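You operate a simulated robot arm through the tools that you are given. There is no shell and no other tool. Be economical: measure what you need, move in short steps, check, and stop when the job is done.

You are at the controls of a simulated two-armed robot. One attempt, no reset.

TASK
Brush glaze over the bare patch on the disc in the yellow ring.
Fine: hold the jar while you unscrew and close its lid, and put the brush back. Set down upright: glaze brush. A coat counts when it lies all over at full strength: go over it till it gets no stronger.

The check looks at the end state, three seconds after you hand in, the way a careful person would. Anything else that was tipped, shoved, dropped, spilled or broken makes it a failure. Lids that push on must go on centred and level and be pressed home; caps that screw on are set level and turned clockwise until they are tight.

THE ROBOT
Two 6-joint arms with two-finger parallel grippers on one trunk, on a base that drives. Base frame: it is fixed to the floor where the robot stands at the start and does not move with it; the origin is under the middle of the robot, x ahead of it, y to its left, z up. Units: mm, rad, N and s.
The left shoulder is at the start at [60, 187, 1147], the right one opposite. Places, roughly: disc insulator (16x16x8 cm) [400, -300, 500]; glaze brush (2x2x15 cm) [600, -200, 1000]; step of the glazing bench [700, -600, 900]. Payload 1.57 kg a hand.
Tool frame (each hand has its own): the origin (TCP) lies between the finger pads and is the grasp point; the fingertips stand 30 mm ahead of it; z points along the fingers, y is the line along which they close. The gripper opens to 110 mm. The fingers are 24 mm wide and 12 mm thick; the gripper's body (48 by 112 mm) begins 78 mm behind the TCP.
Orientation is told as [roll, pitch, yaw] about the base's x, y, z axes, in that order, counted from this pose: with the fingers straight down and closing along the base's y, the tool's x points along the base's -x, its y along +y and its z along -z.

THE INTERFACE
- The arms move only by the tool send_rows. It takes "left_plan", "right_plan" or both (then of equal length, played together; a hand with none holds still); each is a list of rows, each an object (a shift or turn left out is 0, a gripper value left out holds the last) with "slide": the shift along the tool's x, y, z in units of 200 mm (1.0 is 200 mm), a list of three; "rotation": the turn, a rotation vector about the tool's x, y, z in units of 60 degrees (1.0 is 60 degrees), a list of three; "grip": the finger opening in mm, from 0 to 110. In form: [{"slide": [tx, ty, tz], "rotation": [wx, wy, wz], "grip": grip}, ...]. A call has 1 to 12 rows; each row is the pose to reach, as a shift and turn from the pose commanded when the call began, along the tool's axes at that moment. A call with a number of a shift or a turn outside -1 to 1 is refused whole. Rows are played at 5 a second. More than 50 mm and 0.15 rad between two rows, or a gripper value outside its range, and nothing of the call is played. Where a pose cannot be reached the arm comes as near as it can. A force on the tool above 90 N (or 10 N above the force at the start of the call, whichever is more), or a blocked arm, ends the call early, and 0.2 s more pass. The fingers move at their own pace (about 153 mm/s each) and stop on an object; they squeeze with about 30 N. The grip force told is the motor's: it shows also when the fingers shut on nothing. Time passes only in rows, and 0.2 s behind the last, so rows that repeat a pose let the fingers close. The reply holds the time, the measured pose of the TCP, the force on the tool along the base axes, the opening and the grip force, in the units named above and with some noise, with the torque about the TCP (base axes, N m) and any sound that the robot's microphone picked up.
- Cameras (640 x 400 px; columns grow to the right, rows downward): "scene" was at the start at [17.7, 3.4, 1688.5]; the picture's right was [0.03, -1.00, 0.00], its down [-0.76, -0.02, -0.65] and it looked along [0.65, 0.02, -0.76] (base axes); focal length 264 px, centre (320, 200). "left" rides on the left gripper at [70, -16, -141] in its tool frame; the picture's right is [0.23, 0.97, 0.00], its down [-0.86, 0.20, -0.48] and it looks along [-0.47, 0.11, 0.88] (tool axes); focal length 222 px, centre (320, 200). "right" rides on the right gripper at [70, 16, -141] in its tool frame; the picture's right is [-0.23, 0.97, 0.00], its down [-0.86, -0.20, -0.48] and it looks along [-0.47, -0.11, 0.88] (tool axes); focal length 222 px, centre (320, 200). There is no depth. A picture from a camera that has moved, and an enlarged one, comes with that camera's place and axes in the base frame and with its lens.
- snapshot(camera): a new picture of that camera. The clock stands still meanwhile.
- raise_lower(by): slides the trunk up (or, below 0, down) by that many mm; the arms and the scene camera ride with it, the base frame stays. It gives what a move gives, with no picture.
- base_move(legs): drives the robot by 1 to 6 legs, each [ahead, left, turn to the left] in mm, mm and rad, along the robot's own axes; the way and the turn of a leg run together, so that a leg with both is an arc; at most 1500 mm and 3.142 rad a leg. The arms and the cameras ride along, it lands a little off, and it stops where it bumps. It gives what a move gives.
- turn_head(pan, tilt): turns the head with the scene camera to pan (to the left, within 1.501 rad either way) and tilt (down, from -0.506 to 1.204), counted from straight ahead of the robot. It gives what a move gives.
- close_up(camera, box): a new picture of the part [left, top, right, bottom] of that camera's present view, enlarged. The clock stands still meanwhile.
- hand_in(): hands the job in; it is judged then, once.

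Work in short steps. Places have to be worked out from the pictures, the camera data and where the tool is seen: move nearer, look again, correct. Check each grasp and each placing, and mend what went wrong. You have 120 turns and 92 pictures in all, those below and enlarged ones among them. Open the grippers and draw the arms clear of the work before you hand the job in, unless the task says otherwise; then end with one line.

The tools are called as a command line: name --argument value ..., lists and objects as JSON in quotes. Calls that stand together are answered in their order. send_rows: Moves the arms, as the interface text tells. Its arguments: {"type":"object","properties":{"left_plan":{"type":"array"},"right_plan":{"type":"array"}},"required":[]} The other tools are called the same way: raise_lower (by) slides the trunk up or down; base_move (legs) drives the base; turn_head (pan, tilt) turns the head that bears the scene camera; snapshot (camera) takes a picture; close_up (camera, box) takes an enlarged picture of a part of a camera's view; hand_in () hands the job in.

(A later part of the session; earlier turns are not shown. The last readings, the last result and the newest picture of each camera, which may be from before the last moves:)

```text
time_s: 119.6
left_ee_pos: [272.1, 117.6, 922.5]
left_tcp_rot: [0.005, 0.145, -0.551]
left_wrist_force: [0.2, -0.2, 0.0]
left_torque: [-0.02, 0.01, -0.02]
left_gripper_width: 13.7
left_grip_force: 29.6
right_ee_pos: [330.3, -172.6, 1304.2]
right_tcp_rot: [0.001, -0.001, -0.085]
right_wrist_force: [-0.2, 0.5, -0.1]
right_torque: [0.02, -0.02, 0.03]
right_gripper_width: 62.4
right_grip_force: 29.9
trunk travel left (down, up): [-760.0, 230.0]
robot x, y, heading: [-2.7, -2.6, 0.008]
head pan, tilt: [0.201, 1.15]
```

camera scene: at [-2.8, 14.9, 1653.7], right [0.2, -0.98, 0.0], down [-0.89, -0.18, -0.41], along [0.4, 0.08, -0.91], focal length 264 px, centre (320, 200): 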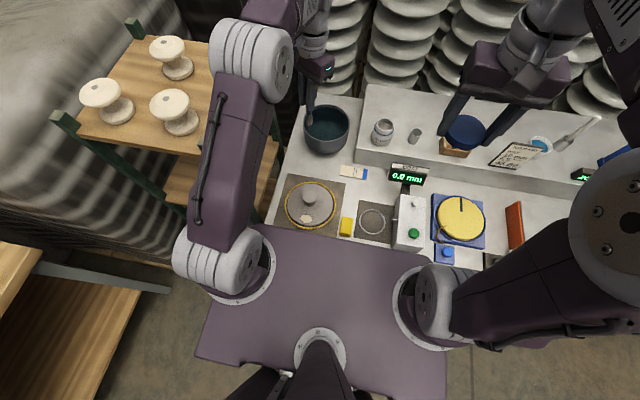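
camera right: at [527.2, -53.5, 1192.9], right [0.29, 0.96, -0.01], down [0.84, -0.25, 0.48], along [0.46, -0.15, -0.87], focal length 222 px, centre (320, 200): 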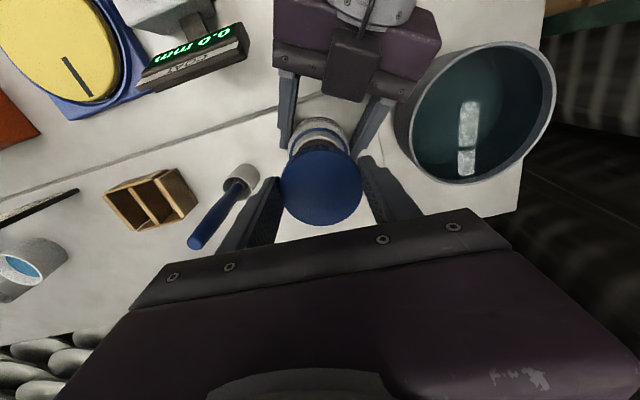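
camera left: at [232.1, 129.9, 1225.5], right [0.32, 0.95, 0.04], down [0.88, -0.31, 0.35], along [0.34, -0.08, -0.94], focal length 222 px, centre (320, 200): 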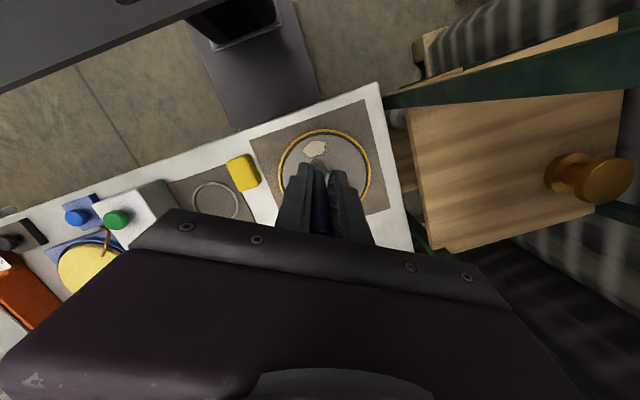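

These passes were barely touching. I press 2 mm deeper and repeat, going up the slope.

send_rows --left_plan '[{"slide": [-0.0015, 0, 0.01]}, {"slide": [0.0243, 0.0427, 0.0141]}, {"slide": [0.0501, 0.0853, 0.0183]}, {"slide": [0.0243, 0.0427, 0.0141]}, {"slide": [-0.0015, 0, 0.01]}, {"slide": [-0.0273, -0.0427, 0.0059]}, {"slide": [-0.0531, -0.0853, 0.0017]}, {"slide": [-0.0273, -0.0427, 0.0059]}, {"slide": [-0.0015, 0, 0.01]}]'

send_rows --left_plan '[{"slide": [-0.0203, 0.013, -0.0089]}, {"slide": [0.0055, 0.0557, -0.0047]}, {"slide": [0.0313, 0.0983, -0.0006]}, {"slide": [0.0055, 0.0557, -0.0047]}, {"slide": [-0.0203, 0.013, -0.0089]}, {"slide": [-0.0461, -0.0296, -0.013]}, {"slide": [-0.0719, -0.0723, -0.0171]}, {"slide": [-0.0461, -0.0296, -0.013]}, {"slide": [-0.0203, 0.013, -0.0089]}]'

send_rows --left_plan '[{"slide": [-0.0203, 0.013, -0.0089]}, {"slide": [0.0055, 0.0557, -0.0047]}, {"slide": [0.0313, 0.0983, -0.0006]}, {"slide": [0.0055, 0.0557, -0.0047]}, {"slide": [-0.0203, 0.013, -0.0089]}, {"slide": [-0.0461, -0.0296, -0.013]}, {"slide": [-0.0719, -0.0723, -0.0171]}, {"slide": [-0.0461, -0.0296, -0.013]}, {"slide": [-0.0203, 0.013, -0.0089]}]'

send_rows --left_plan '[{"slide": [-0.0203, 0.013, -0.0089]}, {"slide": [0.0055, 0.0557, -0.0047]}, {"slide": [0.0313, 0.0983, -0.0006]}, {"slide": [0.0055, 0.0557, -0.0047]}, {"slide": [-0.0203, 0.013, -0.0089]}, {"slide": [-0.0461, -0.0296, -0.013]}, {"slide": [-0.0719, -0.0723, -0.0171]}, {"slide": [-0.0461, -0.0296, -0.013]}, {"slide": [-0.0203, 0.013, -0.0089]}]'

send_rows --left_plan '[{"slide": [-0.0203, 0.013, -0.0089]}, {"slide": [0.0055, 0.0557, -0.0047]}, {"slide": [0.0313, 0.0983, -0.0006]}, {"slide": [0.0055, 0.0557, -0.0047]}, {"slide": [-0.0203, 0.013, -0.0089]}, {"slide": [-0.0461, -0.0296, -0.013]}, {"slide": [-0.0719, -0.0723, -0.0171]}, {"slide": [-0.0461, -0.0296, -0.013]}, {"slide": [-0.0203, 0.013, -0.0089]}]'

send_rows --left_plan '[{"slide": [-0.0203, 0.013, -0.0089]}, {"slide": [0.0055, 0.0557, -0.0047]}, {"slide": [0.0313, 0.0983, -0.0006]}, {"slide": [0.0055, 0.0557, -0.0047]}, {"slide": [-0.0203, 0.013, -0.0089]}, {"slide": [-0.0461, -0.0296, -0.013]}, {"slide": [-0.0719, -0.0723, -0.0171]}, {"slide": [-0.0461, -0.0296, -0.013]}, {"slide": [-0.0203, 0.013, -0.0089]}]'

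send_rows --left_plan '[{"slide": [0.018, 0, -0.12]}, {"slide": [0.036, 0, -0.25]}, {"slide": [-0.05, 0.12, -0.38]}, {"slide": [-0.2, 0.2, -0.46]}, {"slide": [-0.35, 0.3, -0.5]}, {"slide": [-0.5, 0.4, -0.5]}]'

close_up --camera "scene" --box '[292, 208, 320, 226]'

```text
time_s: 121.6
left_ee_pos: [271.1, 118.6, 920.6]
left_tcp_rot: [0.006, 0.145, -0.55]
left_wrist_force: [-0.5, -0.2, -0.4]
left_torque: [0.04, -0.01, 0.01]
left_gripper_width: 14.0
left_grip_force: 29.8
right_ee_pos: [331.2, -172.7, 1304.2]
right_tcp_rot: [0.001, -0.001, -0.083]
right_wrist_force: [-0.2, 0.5, 0.0]
right_torque: [0.0, -0.06, 0.0]
right_gripper_width: 62.4
right_grip_force: 30.4
trunk travel left (down, up): [-760.0, 230.0]
robot x, y, heading: [0.3, 0.1, -0.002]
head pan, tilt: [0.201, 1.15]
```

```text
time_s: 123.6
left_ee_pos: [277.3, 118.5, 922.1]
left_tcp_rot: [0.004, 0.144, -0.549]
left_wrist_force: [-0.5, -0.3, -0.5]
left_torque: [0.04, -0.01, -0.01]
left_gripper_width: 14.2
left_grip_force: 29.3
right_ee_pos: [330.3, -173.5, 1303.3]
right_tcp_rot: [0.0, 0.0, -0.084]
right_wrist_force: [-0.9, -0.3, 0.2]
right_torque: [-0.02, 0.01, 0.01]
right_gripper_width: 62.3
right_grip_force: 29.6
trunk travel left (down, up): [-760.0, 230.0]
robot x, y, heading: [-2.9, 4.2, -0.0]
head pan, tilt: [0.201, 1.15]
```

```text
time_s: 125.6
left_ee_pos: [281.3, 118.7, 923.2]
left_tcp_rot: [0.005, 0.144, -0.55]
left_wrist_force: [0.0, 0.0, -0.5]
left_torque: [-0.03, 0.03, 0.02]
left_gripper_width: 14.1
left_grip_force: 30.2
right_ee_pos: [330.0, -172.8, 1303.2]
right_tcp_rot: [0.0, -0.001, -0.083]
right_wrist_force: [0.0, -0.7, -0.4]
right_torque: [-0.01, 0.01, 0.0]
right_gripper_width: 62.5
right_grip_force: 30.5
trunk travel left (down, up): [-760.0, 230.0]
robot x, y, heading: [-0.2, 1.5, -0.004]
head pan, tilt: [0.201, 1.15]
```

```text
time_s: 127.6
left_ee_pos: [286.7, 117.9, 925.7]
left_tcp_rot: [0.007, 0.145, -0.55]
left_wrist_force: [0.2, 0.7, 2.2]
left_torque: [0.04, 0.02, 0.01]
left_gripper_width: 14.1
left_grip_force: 30.9
right_ee_pos: [329.9, -173.7, 1303.7]
right_tcp_rot: [0.0, -0.002, -0.085]
right_wrist_force: [0.4, -0.3, -1.0]
right_torque: [0.01, 0.0, 0.02]
right_gripper_width: 62.6
right_grip_force: 29.7
trunk travel left (down, up): [-760.0, 230.0]
robot x, y, heading: [0.6, 3.0, -0.002]
head pan, tilt: [0.201, 1.15]
```

```text
time_s: 129.6
left_ee_pos: [291.1, 116.6, 926.1]
left_tcp_rot: [0.009, 0.144, -0.549]
left_wrist_force: [-2.4, -1.3, 7.9]
left_torque: [-0.17, 0.2, -0.02]
left_gripper_width: 13.9
left_grip_force: 29.8
right_ee_pos: [329.3, -173.7, 1304.3]
right_tcp_rot: [0.0, 0.0, -0.085]
right_wrist_force: [0.3, 0.6, -0.5]
right_torque: [-0.01, 0.0, 0.0]
right_gripper_width: 62.5
right_grip_force: 30.2
trunk travel left (down, up): [-760.0, 230.0]
robot x, y, heading: [-1.0, 4.3, -0.001]
head pan, tilt: [0.201, 1.15]
```

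```text
time_s: 131.6
left_ee_pos: [296.0, 117.6, 927.2]
left_tcp_rot: [0.009, 0.143, -0.55]
left_wrist_force: [-4.4, -2.7, 10.7]
left_torque: [-0.34, 0.2, -0.03]
left_gripper_width: 13.7
left_grip_force: 30.0
right_ee_pos: [327.4, -174.1, 1304.8]
right_tcp_rot: [0.0, -0.002, -0.085]
right_wrist_force: [-0.8, -0.6, -0.5]
right_torque: [0.01, -0.01, 0.01]
right_gripper_width: 62.3
right_grip_force: 30.3
trunk travel left (down, up): [-760.0, 230.0]
robot x, y, heading: [-4.5, 0.1, -0.001]
head pan, tilt: [0.201, 1.15]
```

```text
time_s: 133.0
left_ee_pos: [437.6, 126.4, 1013.2]
left_tcp_rot: [0.005, 0.148, -0.551]
left_wrist_force: [-0.8, 0.0, -1.7]
left_torque: [-0.03, 0.03, 0.0]
left_gripper_width: 13.8
left_grip_force: 29.9
right_ee_pos: [332.0, -173.6, 1304.0]
right_tcp_rot: [-0.001, -0.001, -0.085]
right_wrist_force: [0.9, -0.1, 0.5]
right_torque: [-0.01, 0.01, 0.0]
right_gripper_width: 62.2
right_grip_force: 30.1
trunk travel left (down, up): [-760.0, 230.0]
robot x, y, heading: [-4.3, -2.5, -0.003]
head pan, tilt: [0.201, 1.15]
```

```text
16.00 times, centred on (306, 217) of scene
camera zoom: at [-0.7, 14.4, 1653.7], right [0.2, -0.98, 0.0], down [-0.9, -0.18, -0.41], along [0.4, 0.08, -0.91], focal length 4218 px, centre (544, -72)
```

zoom: 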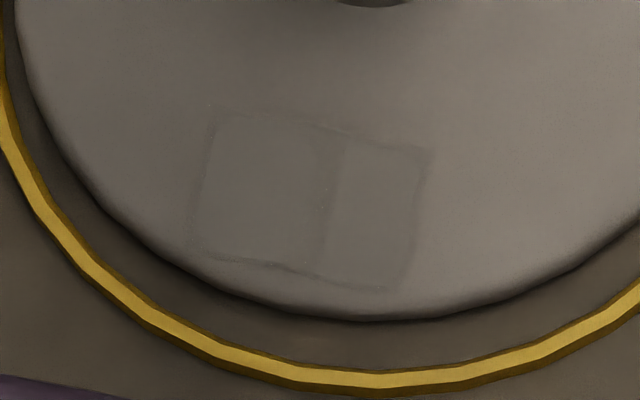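

Looks even, with the faint line apparently just a facet. The lower rows of that pass had no pressure though (local slope ≈0.38), and the right edge margin is thin; I do a third, firmer pass, reaching 26 mm to the right.

send_rows --left_plan '[{"slide": [0.143, -0.103, 0.02]}, {"slide": [0.287, -0.207, 0.04]}, {"slide": [0.43, -0.31, 0.06]}, {"slide": [0.573, -0.413, 0.081]}, {"slide": [0.55, -0.414, 0.24]}, {"slide": [0.528, -0.415, 0.388]}, {"slide": [0.528, -0.415, 0.388]}]'

send_rows --left_plan '[{"slide": [-0.008, 0, 0.055]}, {"slide": [-0.0145, 0, 0.1]}, {"slide": [-0.0145, 0, 0.1]}]'

send_rows --left_plan '[{"slide": [-0.0133, 0.0079, 0.0027]}, {"slide": [0.0151, 0.0548, 0.0072]}, {"slide": [0.0435, 0.1017, 0.0117]}, {"slide": [0.0151, 0.0548, 0.0072]}, {"slide": [-0.0133, 0.0079, 0.0027]}, {"slide": [-0.0365, -0.0305, -0.001]}, {"slide": [-0.0598, -0.0689, -0.0047]}, {"slide": [-0.0804, -0.103, -0.008]}, {"slide": [-0.0598, -0.0689, -0.0047]}, {"slide": [-0.0365, -0.0305, -0.001]}, {"slide": [-0.0133, 0.0079, 0.0027]}]'

send_rows --left_plan '[{"slide": [0.0197, -0.0131, 0.0124]}, {"slide": [0.0481, 0.0338, 0.0169]}, {"slide": [0.0765, 0.0807, 0.0215]}, {"slide": [0.0481, 0.0338, 0.0169]}, {"slide": [0.0197, -0.0131, 0.0124]}, {"slide": [-0.0035, -0.0515, 0.0087]}, {"slide": [-0.0267, -0.0899, 0.005]}, {"slide": [-0.0474, -0.124, 0.0017]}, {"slide": [-0.0267, -0.0899, 0.005]}, {"slide": [-0.0035, -0.0515, 0.0087]}, {"slide": [0.0197, -0.0131, 0.0124]}]'

send_rows --left_plan '[{"slide": [0.0197, -0.0131, 0.0124]}, {"slide": [0.0481, 0.0338, 0.0169]}, {"slide": [0.0765, 0.0807, 0.0215]}, {"slide": [0.0481, 0.0338, 0.0169]}, {"slide": [0.0197, -0.0131, 0.0124]}, {"slide": [-0.0035, -0.0515, 0.0087]}, {"slide": [-0.0267, -0.0899, 0.005]}, {"slide": [-0.0474, -0.124, 0.0017]}, {"slide": [-0.0267, -0.0899, 0.005]}, {"slide": [-0.0035, -0.0515, 0.0087]}, {"slide": [0.0197, -0.0131, 0.0124]}]'

```text
time_s: 134.6
left_ee_pos: [293.4, 116.8, 951.3]
left_tcp_rot: [0.006, 0.143, -0.551]
left_wrist_force: [-0.8, 0.0, -0.9]
left_torque: [0.03, -0.02, 0.02]
left_gripper_width: 13.7
left_grip_force: 30.1
right_ee_pos: [329.4, -172.9, 1303.3]
right_tcp_rot: [0.001, -0.001, -0.083]
right_wrist_force: [0.2, -0.5, 0.2]
right_torque: [0.0, -0.05, -0.05]
right_gripper_width: 62.3
right_grip_force: 29.9
trunk travel left (down, up): [-760.0, 230.0]
robot x, y, heading: [-1.1, 0.8, -0.002]
head pan, tilt: [0.201, 1.15]
```

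```text
time_s: 135.4
left_ee_pos: [293.9, 115.5, 930.1]
left_tcp_rot: [0.007, 0.146, -0.548]
left_wrist_force: [0.3, -0.8, 0.1]
left_torque: [-0.01, 0.02, -0.02]
left_gripper_width: 13.9
left_grip_force: 30.0
right_ee_pos: [330.0, -174.6, 1303.2]
right_tcp_rot: [0.0, 0.0, -0.083]
right_wrist_force: [-0.6, -0.6, -0.8]
right_torque: [0.0, 0.03, 0.01]
right_gripper_width: 62.2
right_grip_force: 30.2
trunk travel left (down, up): [-760.0, 230.0]
robot x, y, heading: [0.1, -3.9, 0.0]
head pan, tilt: [0.201, 1.15]
```

```text
time_s: 137.8
left_ee_pos: [297.0, 116.8, 929.4]
left_tcp_rot: [0.006, 0.145, -0.552]
left_wrist_force: [-0.7, 0.6, 0.1]
left_torque: [-0.03, -0.01, -0.02]
left_gripper_width: 14.3
left_grip_force: 30.5
right_ee_pos: [330.3, -174.2, 1304.2]
right_tcp_rot: [0.001, 0.001, -0.083]
right_wrist_force: [0.0, -0.3, -0.8]
right_torque: [0.0, -0.01, -0.03]
right_gripper_width: 62.3
right_grip_force: 30.1
trunk travel left (down, up): [-760.0, 230.0]
robot x, y, heading: [-2.4, 2.7, -0.001]
head pan, tilt: [0.201, 1.15]
```

```text
time_s: 140.2
left_ee_pos: [291.9, 117.2, 925.9]
left_tcp_rot: [0.006, 0.143, -0.55]
left_wrist_force: [0.2, 0.7, -0.6]
left_torque: [-0.03, -0.01, 0.01]
left_gripper_width: 14.1
left_grip_force: 30.4
right_ee_pos: [330.6, -173.1, 1303.5]
right_tcp_rot: [-0.001, -0.001, -0.083]
right_wrist_force: [0.2, 0.0, 0.0]
right_torque: [0.0, 0.01, -0.02]
right_gripper_width: 62.5
right_grip_force: 29.8
trunk travel left (down, up): [-760.0, 230.0]
robot x, y, heading: [-1.6, 0.5, 0.001]
head pan, tilt: [0.201, 1.15]
```

```text
time_s: 142.6
left_ee_pos: [287.2, 116.7, 924.3]
left_tcp_rot: [0.005, 0.144, -0.549]
left_wrist_force: [-0.3, 0.3, -0.6]
left_torque: [-0.01, -0.04, 0.0]
left_gripper_width: 14.3
left_grip_force: 29.7
right_ee_pos: [330.8, -173.9, 1303.0]
right_tcp_rot: [0.0, 0.001, -0.085]
right_wrist_force: [-0.3, -0.3, -0.3]
right_torque: [0.0, 0.0, -0.01]
right_gripper_width: 62.4
right_grip_force: 29.6
trunk travel left (down, up): [-760.0, 230.0]
robot x, y, heading: [-1.4, -0.7, -0.0]
head pan, tilt: [0.201, 1.15]
```

No pressure here; I feel downward again until contact.

send_rows --left_plan '[{"slide": [-0.0007, 0, 0.005]}, {"slide": [-0.0015, 0, 0.01]}]'

send_rows --left_plan '[{"slide": [-0.0007, 0, 0.0075]}]'

send_rows --left_plan '[{"slide": [-0.0007, 0, 0.0075]}]'

```text
time_s: 143.2
left_ee_pos: [286.7, 116.6, 922.9]
left_tcp_rot: [0.007, 0.145, -0.55]
left_wrist_force: [-0.6, 0.4, 10.7]
left_torque: [0.02, -0.04, 0.01]
left_gripper_width: 14.1
left_grip_force: 30.3
right_ee_pos: [329.2, -174.1, 1304.5]
right_tcp_rot: [-0.001, 0.0, -0.084]
right_wrist_force: [0.5, 0.0, 0.6]
right_torque: [0.01, -0.03, 0.03]
right_gripper_width: 62.3
right_grip_force: 30.1
trunk travel left (down, up): [-760.0, 230.0]
robot x, y, heading: [0.8, -1.1, -0.001]
head pan, tilt: [0.201, 1.15]
```

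```text
time_s: 143.6
left_ee_pos: [284.2, 116.2, 922.9]
left_tcp_rot: [0.009, 0.142, -0.55]
left_wrist_force: [-1.2, -0.3, 28.2]
left_torque: [0.02, -0.17, 0.02]
left_gripper_width: 13.9
left_grip_force: 30.1
right_ee_pos: [327.3, -174.5, 1304.9]
right_tcp_rot: [0.0, -0.003, -0.084]
right_wrist_force: [0.0, 0.2, 0.5]
right_torque: [-0.01, -0.03, 0.01]
right_gripper_width: 62.5
right_grip_force: 29.7
trunk travel left (down, up): [-760.0, 230.0]
robot x, y, heading: [-2.3, 1.3, 0.002]
head pan, tilt: [0.201, 1.15]
```

```text
time_s: 144.0
left_ee_pos: [285.2, 116.0, 920.8]
left_tcp_rot: [0.008, 0.142, -0.548]
left_wrist_force: [-3.1, -2.5, 27.3]
left_torque: [-0.17, -0.05, -0.05]
left_gripper_width: 14.3
left_grip_force: 29.9
right_ee_pos: [327.9, -175.0, 1304.7]
right_tcp_rot: [-0.001, -0.003, -0.084]
right_wrist_force: [-0.6, 0.1, -0.6]
right_torque: [0.0, 0.0, 0.0]
right_gripper_width: 62.3
right_grip_force: 30.0
trunk travel left (down, up): [-760.0, 230.0]
robot x, y, heading: [1.6, -0.0, 0.004]
head pan, tilt: [0.201, 1.15]
```

Firm contact now. I stroke this row with slight relief and continue three rows downslope.

send_rows --left_plan '[{"slide": [0.0006, 0, -0.004]}, {"slide": [0.029, 0.0469, 0.0006]}, {"slide": [0.0573, 0.0938, 0.0051]}, {"slide": [0.029, 0.0469, 0.0006]}, {"slide": [0.0006, 0, -0.004]}, {"slide": [-0.0226, -0.0384, -0.0077]}, {"slide": [-0.0459, -0.0768, -0.0114]}, {"slide": [-0.0665, -0.1109, -0.0147]}, {"slide": [-0.0459, -0.0768, -0.0114]}, {"slide": [-0.0226, -0.0384, -0.0077]}, {"slide": [0.0006, 0, -0.004]}]'

send_rows --left_plan '[{"slide": [0.02, -0.013, 0.0104]}, {"slide": [0.0484, 0.0339, 0.0149]}, {"slide": [0.0768, 0.0808, 0.0195]}, {"slide": [0.0484, 0.0339, 0.0149]}, {"slide": [0.02, -0.013, 0.0104]}, {"slide": [-0.0032, -0.0514, 0.0067]}, {"slide": [-0.0264, -0.0898, 0.003]}, {"slide": [-0.0471, -0.1239, -0.0003]}, {"slide": [-0.0264, -0.0898, 0.003]}, {"slide": [-0.0032, -0.0514, 0.0067]}, {"slide": [0.02, -0.013, 0.0104]}]'

send_rows --left_plan '[{"slide": [0.02, -0.013, 0.0104]}, {"slide": [0.0484, 0.0339, 0.0149]}, {"slide": [0.0768, 0.0808, 0.0195]}, {"slide": [0.0484, 0.0339, 0.0149]}, {"slide": [0.02, -0.013, 0.0104]}, {"slide": [-0.0032, -0.0514, 0.0067]}, {"slide": [-0.0264, -0.0898, 0.003]}, {"slide": [-0.0471, -0.1239, -0.0003]}, {"slide": [-0.0264, -0.0898, 0.003]}, {"slide": [-0.0032, -0.0514, 0.0067]}, {"slide": [0.02, -0.013, 0.0104]}]'

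send_rows --left_plan '[{"slide": [0.02, -0.013, 0.0104]}, {"slide": [0.0484, 0.0339, 0.0149]}, {"slide": [0.0768, 0.0808, 0.0195]}, {"slide": [0.0484, 0.0339, 0.0149]}, {"slide": [0.02, -0.013, 0.0104]}, {"slide": [-0.0032, -0.0514, 0.0067]}, {"slide": [-0.0264, -0.0898, 0.003]}, {"slide": [-0.0471, -0.1239, -0.0003]}, {"slide": [-0.0264, -0.0898, 0.003]}, {"slide": [-0.0032, -0.0514, 0.0067]}, {"slide": [0.02, -0.013, 0.0104]}]'

```text
time_s: 146.4
left_ee_pos: [284.7, 117.5, 921.0]
left_tcp_rot: [0.006, 0.143, -0.55]
left_wrist_force: [-3.3, -3.2, 8.5]
left_torque: [-0.44, 0.25, -0.08]
left_gripper_width: 13.9
left_grip_force: 29.8
right_ee_pos: [328.8, -174.5, 1303.6]
right_tcp_rot: [0.0, -0.002, -0.086]
right_wrist_force: [0.1, 0.2, 0.7]
right_torque: [0.02, 0.0, 0.02]
right_gripper_width: 62.1
right_grip_force: 30.2
trunk travel left (down, up): [-760.0, 230.0]
robot x, y, heading: [-1.0, -1.5, -0.002]
head pan, tilt: [0.201, 1.15]
```

```text
time_s: 148.8
left_ee_pos: [280.3, 116.3, 919.0]
left_tcp_rot: [0.008, 0.145, -0.552]
left_wrist_force: [-3.8, -3.8, 8.3]
left_torque: [-0.42, 0.26, -0.06]
left_gripper_width: 13.8
left_grip_force: 30.1
right_ee_pos: [329.8, -174.7, 1303.7]
right_tcp_rot: [0.0, -0.001, -0.086]
right_wrist_force: [0.5, -0.7, 0.6]
right_torque: [0.03, 0.02, 0.02]
right_gripper_width: 62.3
right_grip_force: 29.6
trunk travel left (down, up): [-760.0, 230.0]
robot x, y, heading: [-2.0, 1.4, -0.003]
head pan, tilt: [0.201, 1.15]
```

```text
time_s: 151.2
left_ee_pos: [277.1, 116.8, 917.8]
left_tcp_rot: [0.006, 0.144, -0.551]
left_wrist_force: [-0.7, -1.3, 1.5]
left_torque: [-0.09, 0.03, 0.0]
left_gripper_width: 13.8
left_grip_force: 30.1
right_ee_pos: [328.8, -174.3, 1304.2]
right_tcp_rot: [-0.001, -0.001, -0.084]
right_wrist_force: [-0.7, -0.2, 0.0]
right_torque: [0.06, -0.01, 0.0]
right_gripper_width: 62.1
right_grip_force: 29.9
trunk travel left (down, up): [-760.0, 230.0]
robot x, y, heading: [-3.0, -0.6, 0.006]
head pan, tilt: [0.201, 1.15]
```

```text
time_s: 153.6
left_ee_pos: [273.3, 115.7, 916.8]
left_tcp_rot: [0.004, 0.145, -0.552]
left_wrist_force: [0.6, 0.0, -0.5]
left_torque: [0.01, -0.04, 0.01]
left_gripper_width: 13.9
left_grip_force: 30.4
right_ee_pos: [330.7, -174.5, 1303.6]
right_tcp_rot: [0.001, -0.001, -0.083]
right_wrist_force: [0.1, -0.2, -0.2]
right_torque: [0.0, -0.01, 0.0]
right_gripper_width: 62.4
right_grip_force: 30.0
trunk travel left (down, up): [-760.0, 230.0]
robot x, y, heading: [-3.2, -2.1, -0.0]
head pan, tilt: [0.201, 1.15]
```

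Pressure faded at the lower rows; I press 1.5 mm more there and then stroke back up the slope row by row.

send_rows --left_plan '[{"slide": [-0.0011, 0, 0.0074]}, {"slide": [0.0273, 0.0469, 0.012]}, {"slide": [0.0557, 0.0938, 0.0165]}, {"slide": [0.0273, 0.0469, 0.012]}, {"slide": [-0.0011, 0, 0.0074]}, {"slide": [-0.0243, -0.0384, 0.0037]}, {"slide": [-0.0475, -0.0768, 0]}, {"slide": [-0.0682, -0.1109, -0.0033]}, {"slide": [-0.0475, -0.0768, 0]}, {"slide": [-0.0243, -0.0384, 0.0037]}, {"slide": [-0.0011, 0, 0.0074]}]'

send_rows --left_plan '[{"slide": [-0.0198, 0.0131, -0.0119]}, {"slide": [0.0086, 0.06, -0.0074]}, {"slide": [0.037, 0.1069, -0.0028]}, {"slide": [0.0086, 0.06, -0.0074]}, {"slide": [-0.0198, 0.0131, -0.0119]}, {"slide": [-0.043, -0.0253, -0.0156]}, {"slide": [-0.0662, -0.0637, -0.0193]}, {"slide": [-0.0869, -0.0978, -0.0226]}, {"slide": [-0.0662, -0.0637, -0.0193]}, {"slide": [-0.043, -0.0253, -0.0156]}, {"slide": [-0.0198, 0.0131, -0.0119]}]'

send_rows --left_plan '[{"slide": [-0.0198, 0.0131, -0.0119]}, {"slide": [0.0086, 0.06, -0.0074]}, {"slide": [0.037, 0.1069, -0.0028]}, {"slide": [0.0086, 0.06, -0.0074]}, {"slide": [-0.0198, 0.0131, -0.0119]}, {"slide": [-0.043, -0.0253, -0.0156]}, {"slide": [-0.0662, -0.0637, -0.0193]}, {"slide": [-0.0869, -0.0978, -0.0226]}, {"slide": [-0.0662, -0.0637, -0.0193]}, {"slide": [-0.043, -0.0253, -0.0156]}, {"slide": [-0.0198, 0.0131, -0.0119]}]'

send_rows --left_plan '[{"slide": [-0.0198, 0.0131, -0.0119]}, {"slide": [0.0086, 0.06, -0.0074]}, {"slide": [0.037, 0.1069, -0.0028]}, {"slide": [0.0086, 0.06, -0.0074]}, {"slide": [-0.0198, 0.0131, -0.0119]}, {"slide": [-0.043, -0.0253, -0.0156]}, {"slide": [-0.0662, -0.0637, -0.0193]}, {"slide": [-0.0869, -0.0978, -0.0226]}, {"slide": [-0.0662, -0.0637, -0.0193]}, {"slide": [-0.043, -0.0253, -0.0156]}, {"slide": [-0.0198, 0.0131, -0.0119]}]'

send_rows --left_plan '[{"slide": [-0.0198, 0.0131, -0.0119]}, {"slide": [0.0086, 0.06, -0.0074]}, {"slide": [0.037, 0.1069, -0.0028]}, {"slide": [0.0086, 0.06, -0.0074]}, {"slide": [-0.0198, 0.0131, -0.0119]}, {"slide": [-0.043, -0.0253, -0.0156]}, {"slide": [-0.0662, -0.0637, -0.0193]}, {"slide": [-0.0869, -0.0978, -0.0226]}, {"slide": [-0.0662, -0.0637, -0.0193]}, {"slide": [-0.043, -0.0253, -0.0156]}, {"slide": [-0.0198, 0.0131, -0.0119]}]'

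send_rows --left_plan '[{"slide": [-0.0198, 0.0131, -0.0119]}, {"slide": [0.0086, 0.06, -0.0074]}, {"slide": [0.037, 0.1069, -0.0028]}, {"slide": [0.0086, 0.06, -0.0074]}, {"slide": [-0.0198, 0.0131, -0.0119]}, {"slide": [-0.043, -0.0253, -0.0156]}, {"slide": [-0.0662, -0.0637, -0.0193]}, {"slide": [-0.0869, -0.0978, -0.0226]}, {"slide": [-0.0662, -0.0637, -0.0193]}, {"slide": [-0.043, -0.0253, -0.0156]}, {"slide": [-0.0198, 0.0131, -0.0119]}]'

send_rows --left_plan '[{"slide": [0.018, 0, -0.12]}, {"slide": [0.036, 0, -0.25]}, {"slide": [-0.05, 0.12, -0.38]}, {"slide": [-0.2, 0.2, -0.5]}, {"slide": [-0.35, 0.3, -0.6]}, {"slide": [-0.5, 0.4, -0.65]}]'

close_up --camera "scene" --box '[280, 200, 336, 236]'

```text
time_s: 156.0
left_ee_pos: [269.6, 115.0, 915.0]
left_tcp_rot: [0.008, 0.146, -0.549]
left_wrist_force: [-3.6, -4.0, 9.4]
left_torque: [-0.39, 0.23, -0.01]
left_gripper_width: 14.0
left_grip_force: 29.8
right_ee_pos: [329.7, -174.0, 1304.2]
right_tcp_rot: [-0.001, -0.001, -0.085]
right_wrist_force: [0.4, 0.1, 0.0]
right_torque: [0.0, 0.0, 0.02]
right_gripper_width: 62.2
right_grip_force: 30.2
trunk travel left (down, up): [-760.0, 230.0]
robot x, y, heading: [-3.5, -1.9, -0.003]
head pan, tilt: [0.201, 1.15]
```

```text
time_s: 158.4
left_ee_pos: [275.1, 116.2, 918.2]
left_tcp_rot: [0.006, 0.142, -0.552]
left_wrist_force: [-2.1, -3.3, 5.9]
left_torque: [-0.32, 0.17, -0.01]
left_gripper_width: 13.9
left_grip_force: 29.8
right_ee_pos: [328.2, -174.2, 1304.3]
right_tcp_rot: [0.002, -0.002, -0.084]
right_wrist_force: [-0.6, -0.6, -0.1]
right_torque: [-0.02, 0.0, 0.01]
right_gripper_width: 62.3
right_grip_force: 29.8
trunk travel left (down, up): [-760.0, 230.0]
robot x, y, heading: [-0.6, -4.7, 0.001]
head pan, tilt: [0.201, 1.15]
```

```text
time_s: 160.8
left_ee_pos: [280.3, 115.4, 918.9]
left_tcp_rot: [0.007, 0.144, -0.549]
left_wrist_force: [-3.6, -5.2, 10.0]
left_torque: [-0.51, 0.28, -0.01]
left_gripper_width: 14.0
left_grip_force: 30.6
right_ee_pos: [330.2, -175.4, 1303.9]
right_tcp_rot: [0.001, 0.0, -0.086]
right_wrist_force: [-0.2, -0.7, 0.9]
right_torque: [0.02, -0.01, 0.02]
right_gripper_width: 62.3
right_grip_force: 30.1
trunk travel left (down, up): [-760.0, 230.0]
robot x, y, heading: [1.4, -3.0, -0.001]
head pan, tilt: [0.201, 1.15]
```

```text
time_s: 163.2
left_ee_pos: [286.4, 115.2, 921.1]
left_tcp_rot: [0.007, 0.146, -0.553]
left_wrist_force: [-3.3, -4.2, 7.9]
left_torque: [-0.35, 0.23, -0.06]
left_gripper_width: 13.9
left_grip_force: 29.8
right_ee_pos: [329.1, -174.8, 1303.7]
right_tcp_rot: [0.0, -0.001, -0.085]
right_wrist_force: [-0.4, 0.4, -0.1]
right_torque: [0.04, 0.02, -0.04]
right_gripper_width: 62.0
right_grip_force: 29.7
trunk travel left (down, up): [-760.0, 230.0]
robot x, y, heading: [0.1, -0.5, 0.001]
head pan, tilt: [0.201, 1.15]
```

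```text
time_s: 165.6
left_ee_pos: [290.4, 115.3, 922.7]
left_tcp_rot: [0.007, 0.144, -0.549]
left_wrist_force: [-1.9, -3.9, 8.6]
left_torque: [-0.44, 0.23, -0.03]
left_gripper_width: 13.8
left_grip_force: 29.8
right_ee_pos: [328.5, -174.9, 1304.3]
right_tcp_rot: [0.0, -0.002, -0.085]
right_wrist_force: [-0.5, 0.1, 0.4]
right_torque: [0.02, -0.01, -0.02]
right_gripper_width: 62.1
right_grip_force: 30.1
trunk travel left (down, up): [-760.0, 230.0]
robot x, y, heading: [-0.8, 0.6, -0.005]
head pan, tilt: [0.201, 1.15]
```

```text
time_s: 168.0
left_ee_pos: [295.7, 114.8, 924.4]
left_tcp_rot: [0.006, 0.145, -0.553]
left_wrist_force: [-3.5, -4.3, 10.0]
left_torque: [-0.44, 0.27, -0.06]
left_gripper_width: 14.0
left_grip_force: 30.2
right_ee_pos: [329.4, -175.2, 1304.1]
right_tcp_rot: [-0.001, -0.002, -0.085]
right_wrist_force: [-0.2, 0.1, 0.2]
right_torque: [-0.02, -0.04, 0.0]
right_gripper_width: 62.1
right_grip_force: 30.1
trunk travel left (down, up): [-760.0, 230.0]
robot x, y, heading: [-5.3, -1.2, 0.001]
head pan, tilt: [0.201, 1.15]
```

```text
time_s: 169.4
left_ee_pos: [440.3, 122.5, 1037.9]
left_tcp_rot: [0.004, 0.147, -0.548]
left_wrist_force: [0.2, -0.4, -0.2]
left_torque: [0.02, 0.04, 0.01]
left_gripper_width: 14.1
left_grip_force: 29.4
right_ee_pos: [332.0, -172.9, 1302.7]
right_tcp_rot: [-0.001, 0.001, -0.084]
right_wrist_force: [0.8, -0.7, 0.2]
right_torque: [0.02, 0.03, 0.01]
right_gripper_width: 62.2
right_grip_force: 30.4
trunk travel left (down, up): [-760.0, 230.0]
robot x, y, heading: [-2.8, 4.2, 0.001]
head pan, tilt: [0.201, 1.15]
```

```text
11.11 times, centred on (308, 218) of scene
camera zoom: at [-0.8, 14.4, 1653.7], right [0.2, -0.98, 0.0], down [-0.9, -0.18, -0.41], along [0.4, 0.08, -0.91], focal length 2929 px, centre (453, 0)
```

zoom: 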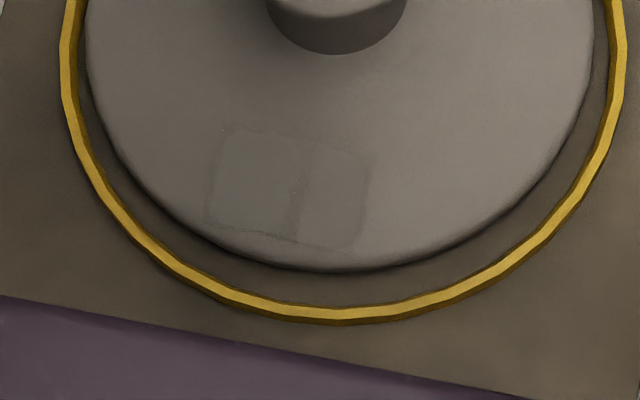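

The coat is unchanged by the additional passes: saturated. Now I raise the hand, drive back to the step, and return the brush.

send_rows --left_plan '[{"slide": [-0.03, 0.06, -0.18]}, {"slide": [-0.08, 0.17, -0.36]}, {"slide": [-0.135, 0.2885, -0.503]}, {"slide": [-0.135, 0.2885, -0.503]}]'

base_move --legs '[[0, -230, 0], [100, 0, 0]]'

turn_head --pan 0.0 --tilt 0.85

send_rows --left_plan '[{"slide": [-0.07, -0.11, -0.03]}, {"slide": [-0.14, -0.22, -0.06]}, {"slide": [-0.21, -0.34, -0.06]}, {"slide": [-0.27, -0.466, -0.06]}, {"slide": [-0.27, -0.466, -0.06]}]'

close_up --camera "left" --box '[240, 70, 400, 230]'

close_up --camera "scene" --box '[230, 160, 350, 250]'

```text
time_s: 170.4
left_ee_pos: [503.0, 148.3, 1135.3]
left_tcp_rot: [0.006, 0.144, -0.549]
left_wrist_force: [-0.2, 0.5, -1.3]
left_torque: [0.0, -0.02, 0.02]
left_gripper_width: 14.1
left_grip_force: 29.8
right_ee_pos: [329.5, -174.4, 1304.0]
right_tcp_rot: [0.0, -0.003, -0.085]
right_wrist_force: [0.1, 0.3, -0.2]
right_torque: [0.03, 0.0, 0.03]
right_gripper_width: 62.3
right_grip_force: 29.8
trunk travel left (down, up): [-760.0, 230.0]
robot x, y, heading: [-1.1, 1.7, 0.002]
head pan, tilt: [0.201, 1.15]
```

```text
time_s: 172.9
left_ee_pos: [600.1, -81.5, 1132.8]
left_tcp_rot: [0.005, 0.143, -0.549]
left_wrist_force: [0.2, 0.4, -0.6]
left_torque: [0.02, -0.01, 0.01]
left_gripper_width: 14.1
left_grip_force: 30.2
right_ee_pos: [427.8, -405.4, 1303.6]
right_tcp_rot: [0.001, -0.001, -0.083]
right_wrist_force: [-0.3, -0.3, -0.1]
right_torque: [0.0, -0.08, 0.03]
right_gripper_width: 62.0
right_grip_force: 29.8
trunk travel left (down, up): [-760.0, 230.0]
robot x, y, heading: [97.2, -229.2, -0.0]
head pan, tilt: [0.201, 1.15]
```

```text
time_s: 173.7
left_ee_pos: [603.8, -81.5, 1133.4]
left_tcp_rot: [0.005, 0.146, -0.549]
left_wrist_force: [0.2, -0.3, -0.4]
left_torque: [0.02, -0.02, 0.0]
left_gripper_width: 14.1
left_grip_force: 30.2
right_ee_pos: [431.7, -405.4, 1303.5]
right_tcp_rot: [0.001, -0.001, -0.084]
right_wrist_force: [0.4, -0.6, 0.1]
right_torque: [0.05, 0.04, 0.03]
right_gripper_width: 62.1
right_grip_force: 29.7
trunk travel left (down, up): [-760.0, 230.0]
robot x, y, heading: [99.3, -230.8, 0.001]
head pan, tilt: [0.0, 0.85]
```

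```text
time_s: 174.9
left_ee_pos: [600.5, -188.4, 1136.5]
left_tcp_rot: [0.007, 0.146, -0.547]
left_wrist_force: [0.4, 1.2, -0.1]
left_torque: [-0.03, -0.01, 0.01]
left_gripper_width: 13.8
left_grip_force: 29.5
right_ee_pos: [430.5, -404.5, 1303.4]
right_tcp_rot: [0.001, 0.0, -0.084]
right_wrist_force: [-0.2, 0.4, 0.2]
right_torque: [-0.01, 0.0, -0.01]
right_gripper_width: 62.1
right_grip_force: 30.1
trunk travel left (down, up): [-760.0, 230.0]
robot x, y, heading: [99.3, -228.8, -0.002]
head pan, tilt: [0.0, 0.85]
```

```text
2.50 times, centred on (320, 150) of left
camera zoom: at [549.9, -177.4, 1288.6], right [0.32, 0.95, 0.04], down [0.88, -0.31, 0.35], along [0.34, -0.08, -0.94], focal length 555 px, centre (320, 325)
```

zoom: 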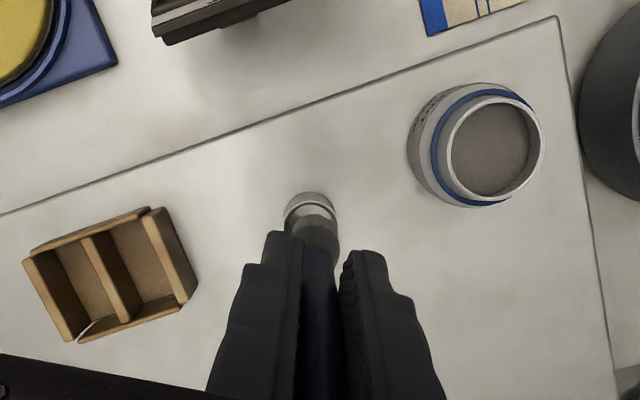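

```text
4.44 times, centred on (290, 205) of scene
camera zoom: at [116.3, -228.5, 1674.5], right [0.0, -1.0, 0.0], down [-0.75, 0.0, -0.66], along [0.66, 0.0, -0.75], focal length 1172 px, centre (453, 178)
```

zoom: 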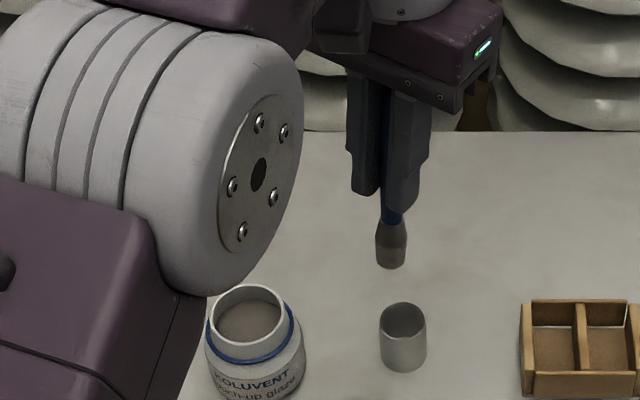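

Cup centre ≈ (603,-190); tip ≈ (594,-187). I shift by (9,-3) and lower 70 mm to just above the rim, then check.

send_rows --left_plan '[{"slide": [-0.0455, 0.0105, -0.0065]}, {"slide": [-0.0455, 0.0105, -0.0065]}, {"slide": [-0.07, 0.0105, 0.17]}, {"slide": [-0.0965, 0.0105, 0.34]}, {"slide": [-0.0965, 0.0105, 0.34]}]'

close_up --camera "scene" --box '[270, 180, 350, 240]'

close_up --camera "left" --box '[240, 70, 400, 230]'

```text
time_s: 176.1
left_ee_pos: [608.6, -190.5, 1066.8]
left_tcp_rot: [0.005, 0.143, -0.551]
left_wrist_force: [-0.1, -0.7, -0.1]
left_torque: [-0.02, -0.01, -0.01]
left_gripper_width: 14.0
left_grip_force: 29.9
right_ee_pos: [428.7, -404.0, 1303.3]
right_tcp_rot: [0.001, -0.002, -0.082]
right_wrist_force: [-0.4, -0.1, 0.5]
right_torque: [0.0, -0.04, 0.02]
right_gripper_width: 62.3
right_grip_force: 30.7
trunk travel left (down, up): [-760.0, 230.0]
robot x, y, heading: [97.0, -229.1, -0.001]
head pan, tilt: [0.0, 0.85]
```

```text
6.67 times, centred on (310, 210) of scene
camera zoom: at [115.6, -229.0, 1674.5], right [0.0, -1.0, 0.0], down [-0.75, 0.0, -0.66], along [0.66, 0.0, -0.75], focal length 1758 px, centre (387, 133)
```

zoom: 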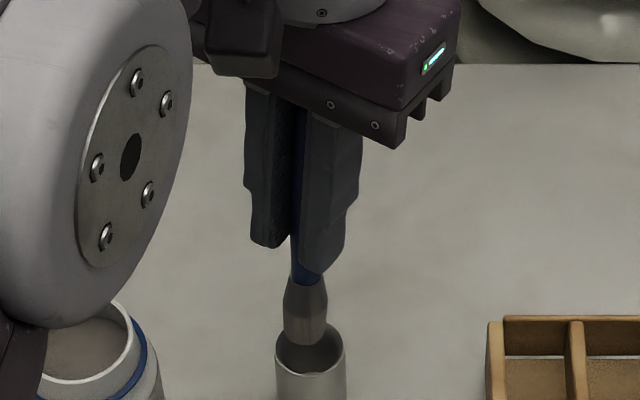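

```text
2.50 times, centred on (320, 150) of left
camera zoom: at [557.5, -180.3, 1218.2], right [0.32, 0.95, 0.04], down [0.88, -0.31, 0.35], along [0.35, -0.08, -0.94], focal length 555 px, centre (320, 325)
```

zoom: 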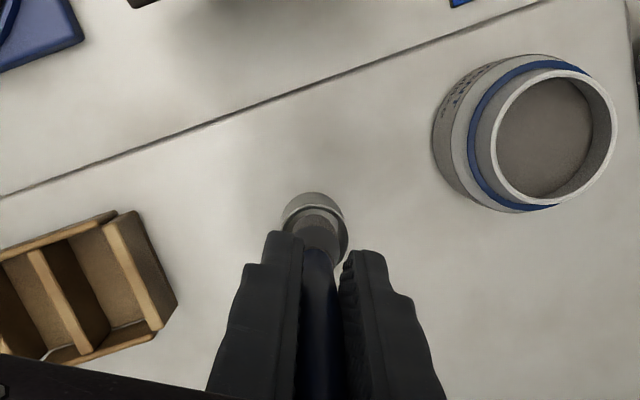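

The tip is right above the cup opening. Small correction (2,-3) and lower 48 mm inside.

send_rows --left_plan '[{"slide": [-0.016, -0.008, 0]}, {"slide": [-0.03, -0.008, 0.09]}, {"slide": [-0.04, -0.008, 0.17]}, {"slide": [-0.051, -0.008, 0.24]}, {"slide": [-0.051, -0.008, 0.24]}]'

close_up --camera "scene" --box '[270, 180, 350, 240]'

```text
time_s: 177.3
left_ee_pos: [611.5, -195.7, 1017.7]
left_tcp_rot: [0.007, 0.145, -0.55]
left_wrist_force: [-0.1, -0.1, -0.8]
left_torque: [0.01, 0.02, 0.02]
left_gripper_width: 14.1
left_grip_force: 29.8
right_ee_pos: [431.1, -404.7, 1303.5]
right_tcp_rot: [0.0, -0.004, -0.084]
right_wrist_force: [0.1, -0.4, 0.1]
right_torque: [-0.02, -0.01, -0.01]
right_gripper_width: 62.0
right_grip_force: 30.7
trunk travel left (down, up): [-760.0, 230.0]
robot x, y, heading: [97.9, -229.3, -0.001]
head pan, tilt: [0.0, 0.85]
```

```text
6.67 times, centred on (310, 210) of scene
camera zoom: at [116.0, -229.1, 1674.5], right [0.0, -1.0, 0.0], down [-0.75, 0.0, -0.66], along [0.66, 0.0, -0.75], focal length 1758 px, centre (387, 133)
```

zoom: 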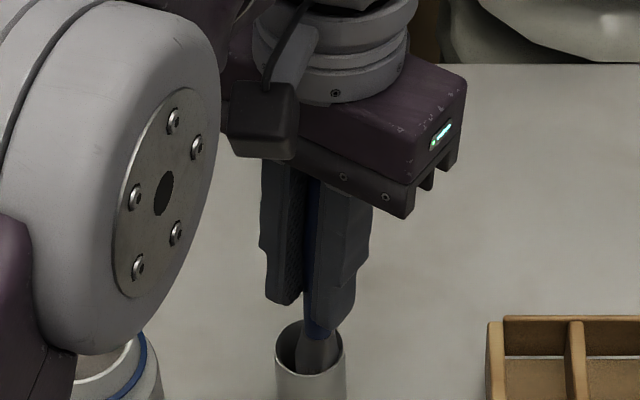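

Brush is in the cup, no force. I lower in small steps until it touches the floor or nearly.

send_rows --left_plan '[{"slide": [-0.0036, 0, 0.025]}]'

send_rows --left_plan '[{"slide": [-0.0029, 0, 0.02]}]'

send_rows --left_plan '[{"slide": [-0.0022, 0, 0.015]}]'

close_up --camera "scene" --box '[270, 180, 350, 240]'

```text
time_s: 177.7
left_ee_pos: [613.1, -195.5, 1012.3]
left_tcp_rot: [0.007, 0.144, -0.551]
left_wrist_force: [-0.6, -0.8, 0.4]
left_torque: [-0.01, -0.02, 0.01]
left_gripper_width: 14.1
left_grip_force: 30.0
right_ee_pos: [430.7, -404.8, 1304.7]
right_tcp_rot: [0.001, 0.0, -0.083]
right_wrist_force: [0.3, 1.0, -0.2]
right_torque: [-0.03, -0.02, -0.01]
right_gripper_width: 62.0
right_grip_force: 30.0
trunk travel left (down, up): [-760.0, 230.0]
robot x, y, heading: [99.3, -232.0, -0.001]
head pan, tilt: [0.0, 0.85]
```

```text
time_s: 178.1
left_ee_pos: [611.3, -196.2, 1010.0]
left_tcp_rot: [0.007, 0.144, -0.549]
left_wrist_force: [-0.7, -0.4, -0.9]
left_torque: [-0.01, -0.01, -0.01]
left_gripper_width: 14.2
left_grip_force: 30.0
right_ee_pos: [429.0, -404.8, 1303.1]
right_tcp_rot: [-0.001, -0.001, -0.085]
right_wrist_force: [0.2, 0.4, 0.3]
right_torque: [0.0, 0.0, 0.01]
right_gripper_width: 62.0
right_grip_force: 30.3
trunk travel left (down, up): [-760.0, 230.0]
robot x, y, heading: [101.0, -227.8, -0.005]
head pan, tilt: [0.0, 0.85]
```

```text
time_s: 178.5
left_ee_pos: [611.5, -195.2, 1006.5]
left_tcp_rot: [0.009, 0.146, -0.549]
left_wrist_force: [-0.3, 0.0, 0.1]
left_torque: [-0.01, 0.0, -0.03]
left_gripper_width: 14.0
left_grip_force: 29.2
right_ee_pos: [429.3, -405.0, 1304.4]
right_tcp_rot: [-0.001, -0.004, -0.083]
right_wrist_force: [0.4, -0.1, 0.3]
right_torque: [0.03, 0.0, 0.01]
right_gripper_width: 62.1
right_grip_force: 30.5
trunk travel left (down, up): [-760.0, 230.0]
robot x, y, heading: [96.8, -229.0, -0.002]
head pan, tilt: [0.0, 0.85]
```

```text
6.67 times, centred on (310, 210) of scene
camera zoom: at [116.2, -229.1, 1674.5], right [0.0, -1.0, 0.0], down [-0.75, 0.0, -0.66], along [0.66, 0.0, -0.75], focal length 1758 px, centre (387, 133)
```

zoom: 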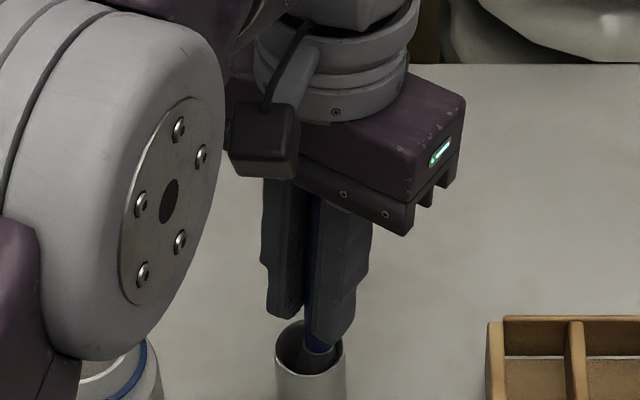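

Still free. Two more 3 mm steps with force checks.

send_rows --left_plan '[{"slide": [-0.0022, 0, 0.015]}]'

send_rows --left_plan '[{"slide": [-0.0022, 0, 0.015]}]'

```text
time_s: 178.9
left_ee_pos: [612.2, -195.9, 1003.2]
left_tcp_rot: [0.007, 0.145, -0.551]
left_wrist_force: [-0.8, -0.4, 0.1]
left_torque: [-0.05, -0.03, -0.01]
left_gripper_width: 13.8
left_grip_force: 30.2
right_ee_pos: [429.4, -404.6, 1303.1]
right_tcp_rot: [0.0, 0.0, -0.083]
right_wrist_force: [0.5, 0.4, -0.1]
right_torque: [0.02, -0.05, 0.0]
right_gripper_width: 62.0
right_grip_force: 29.5
trunk travel left (down, up): [-760.0, 230.0]
robot x, y, heading: [99.6, -230.1, -0.004]
head pan, tilt: [0.0, 0.85]
```

```text
time_s: 179.3
left_ee_pos: [611.8, -194.3, 999.9]
left_tcp_rot: [0.006, 0.145, -0.551]
left_wrist_force: [0.1, -0.4, 0.9]
left_torque: [0.02, 0.02, 0.05]
left_gripper_width: 14.2
left_grip_force: 30.0
right_ee_pos: [429.5, -405.6, 1303.5]
right_tcp_rot: [0.0, -0.001, -0.084]
right_wrist_force: [-1.1, 0.8, 0.5]
right_torque: [0.01, 0.02, 0.01]
right_gripper_width: 62.1
right_grip_force: 29.9
trunk travel left (down, up): [-760.0, 230.0]
robot x, y, heading: [97.6, -230.0, 0.001]
head pan, tilt: [0.0, 0.85]
```

Almost at the floor. One more step, then open gently.

send_rows --left_plan '[{"slide": [-0.0022, 0, 0.015]}]'

send_rows --left_plan '[{"grip": 18}, {"grip": 24}, {"grip": 32}, {"grip": 50}, {"grip": 60}]'

snapshot --camera "left"

```text
time_s: 179.7
left_ee_pos: [611.2, -193.7, 998.1]
left_tcp_rot: [0.008, 0.145, -0.55]
left_wrist_force: [-0.8, 0.4, 0.6]
left_torque: [-0.01, 0.02, 0.01]
left_gripper_width: 14.0
left_grip_force: 29.5
right_ee_pos: [429.9, -404.3, 1303.7]
right_tcp_rot: [0.0, 0.0, -0.085]
right_wrist_force: [-0.1, 0.2, -0.3]
right_torque: [0.02, -0.01, 0.0]
right_gripper_width: 62.0
right_grip_force: 30.2
trunk travel left (down, up): [-760.0, 230.0]
robot x, y, heading: [97.1, -231.3, -0.002]
head pan, tilt: [0.0, 0.85]
```

```text
time_s: 180.9
left_ee_pos: [612.0, -195.2, 997.6]
left_tcp_rot: [0.007, 0.144, -0.55]
left_wrist_force: [0.2, -0.3, -0.4]
left_torque: [0.0, 0.03, 0.0]
left_gripper_width: 59.8
left_grip_force: 0.1
right_ee_pos: [430.8, -404.0, 1303.9]
right_tcp_rot: [0.0, -0.002, -0.085]
right_wrist_force: [-0.3, 0.8, 0.3]
right_torque: [-0.01, 0.01, 0.0]
right_gripper_width: 62.3
right_grip_force: 29.9
trunk travel left (down, up): [-760.0, 230.0]
robot x, y, heading: [95.9, -231.2, -0.004]
head pan, tilt: [0.0, 0.85]
```

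```text
14 pictures are left
camera left: at [561.0, -184.2, 1148.8], right [0.32, 0.95, 0.04], down [0.88, -0.31, 0.35], along [0.34, -0.08, -0.94], focal length 222 px, centre (320, 200)
```

left: 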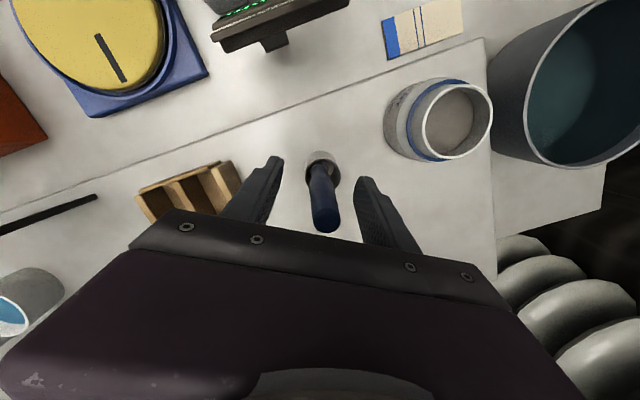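

The brush stands back in its cup. I raise the trunk 105 mm to clear it, then drive 140 mm left to the lid-working position.

raise_lower --by 105

base_move --legs '[[0, 140, 0.02]]'

send_rows --left_plan '[{"slide": [0.05, 0.0, -0.2], "rotation": [0, -0.07, 0]}, {"slide": [0.12, 0.02, -0.4], "rotation": [0, -0.14, 0]}, {"slide": [0.25, 0.03, -0.6], "rotation": [0, -0.14, 0]}, {"slide": [0.4, 0.03, -0.75], "rotation": [0, -0.14, 0]}, {"slide": [0.4, 0.03, -0.75], "rotation": [0, -0.14, 0]}]'

```text
time_s: 182.2
left_ee_pos: [611.6, -194.6, 1102.1]
left_tcp_rot: [0.007, 0.144, -0.55]
left_wrist_force: [0.1, 0.5, 0.7]
left_torque: [0.0, 0.01, 0.0]
left_gripper_width: 59.9
left_grip_force: 0.0
right_ee_pos: [429.6, -406.0, 1407.6]
right_tcp_rot: [0.001, -0.001, -0.083]
right_wrist_force: [0.2, 0.0, 0.5]
right_torque: [-0.02, 0.01, 0.01]
right_gripper_width: 62.2
right_grip_force: 30.0
trunk travel left (down, up): [-865.0, 125.0]
robot x, y, heading: [101.1, -230.9, -0.001]
head pan, tilt: [0.0, 0.85]
```

```text
time_s: 183.6
left_ee_pos: [610.1, -48.8, 1102.1]
left_tcp_rot: [0.007, 0.145, -0.529]
left_wrist_force: [-0.7, 0.0, 0.0]
left_torque: [0.04, 0.01, -0.01]
left_gripper_width: 59.9
left_grip_force: 0.0
right_ee_pos: [431.0, -261.7, 1408.6]
right_tcp_rot: [0.001, 0.0, -0.063]
right_wrist_force: [0.1, 0.0, 0.3]
right_torque: [0.03, 0.02, -0.01]
right_gripper_width: 62.0
right_grip_force: 29.8
trunk travel left (down, up): [-865.0, 125.0]
robot x, y, heading: [97.8, -90.8, 0.02]
head pan, tilt: [0.0, 0.85]
```

```text
time_s: 184.8
left_ee_pos: [562.0, -11.4, 1261.7]
left_tcp_rot: [0.009, -0.004, -0.531]
left_wrist_force: [0.7, -0.5, 0.4]
left_torque: [0.01, 0.01, 0.05]
left_gripper_width: 60.0
left_grip_force: 0.0
right_ee_pos: [431.2, -259.8, 1408.6]
right_tcp_rot: [0.001, -0.001, -0.064]
right_wrist_force: [-0.1, -0.7, -0.2]
right_torque: [0.0, -0.02, 0.0]
right_gripper_width: 62.1
right_grip_force: 30.1
trunk travel left (down, up): [-865.0, 125.0]
robot x, y, heading: [96.4, -94.0, 0.019]
head pan, tilt: [0.0, 0.85]
```

Lower the trunk in two stages with the left hand raised in between, to restore the jar-holding configuration.

raise_lower --by -180

send_rows --left_plan '[{"slide": [0.04, -0.06, -0.2], "grip": 108}, {"slide": [0.086, -0.12, -0.4], "grip": 108}, {"slide": [0.086, -0.12, -0.4], "grip": 108}]'

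raise_lower --by -100

```text
time_s: 186.8
left_ee_pos: [563.1, -11.7, 1081.9]
left_tcp_rot: [0.007, -0.001, -0.531]
left_wrist_force: [-0.5, 0.6, -1.5]
left_torque: [0.01, 0.01, -0.06]
left_gripper_width: 60.2
left_grip_force: 0.0
right_ee_pos: [432.0, -259.3, 1229.7]
right_tcp_rot: [0.001, -0.002, -0.063]
right_wrist_force: [0.7, -0.2, 0.4]
right_torque: [0.01, 0.02, 0.0]
right_gripper_width: 62.2
right_grip_force: 30.0
trunk travel left (down, up): [-685.0, 305.0]
robot x, y, heading: [94.8, -90.0, 0.022]
head pan, tilt: [0.0, 0.85]
```

```text
time_s: 187.6
left_ee_pos: [535.4, -20.9, 1161.1]
left_tcp_rot: [0.004, -0.001, -0.528]
left_wrist_force: [0.5, -0.3, 0.2]
left_torque: [0.01, 0.0, -0.01]
left_gripper_width: 108.2
left_grip_force: 0.0
right_ee_pos: [432.9, -258.0, 1229.7]
right_tcp_rot: [0.0, -0.001, -0.064]
right_wrist_force: [-0.3, -1.2, -0.9]
right_torque: [-0.01, 0.04, 0.03]
right_gripper_width: 62.1
right_grip_force: 30.4
trunk travel left (down, up): [-685.0, 305.0]
robot x, y, heading: [101.3, -91.5, 0.023]
head pan, tilt: [0.0, 0.85]
```

```text
time_s: 188.9
left_ee_pos: [535.2, -22.0, 1065.2]
left_tcp_rot: [0.005, -0.003, -0.532]
left_wrist_force: [0.5, -0.5, 0.8]
left_torque: [0.0, -0.01, 0.0]
left_gripper_width: 108.1
left_grip_force: 0.1
right_ee_pos: [431.5, -258.8, 1132.7]
right_tcp_rot: [0.0, -0.002, -0.063]
right_wrist_force: [-0.1, 0.5, -0.2]
right_torque: [0.01, 0.01, 0.03]
right_gripper_width: 62.1
right_grip_force: 29.7
trunk travel left (down, up): [-585.0, 405.0]
robot x, y, heading: [98.4, -90.5, 0.018]
head pan, tilt: [0.0, 0.85]
```

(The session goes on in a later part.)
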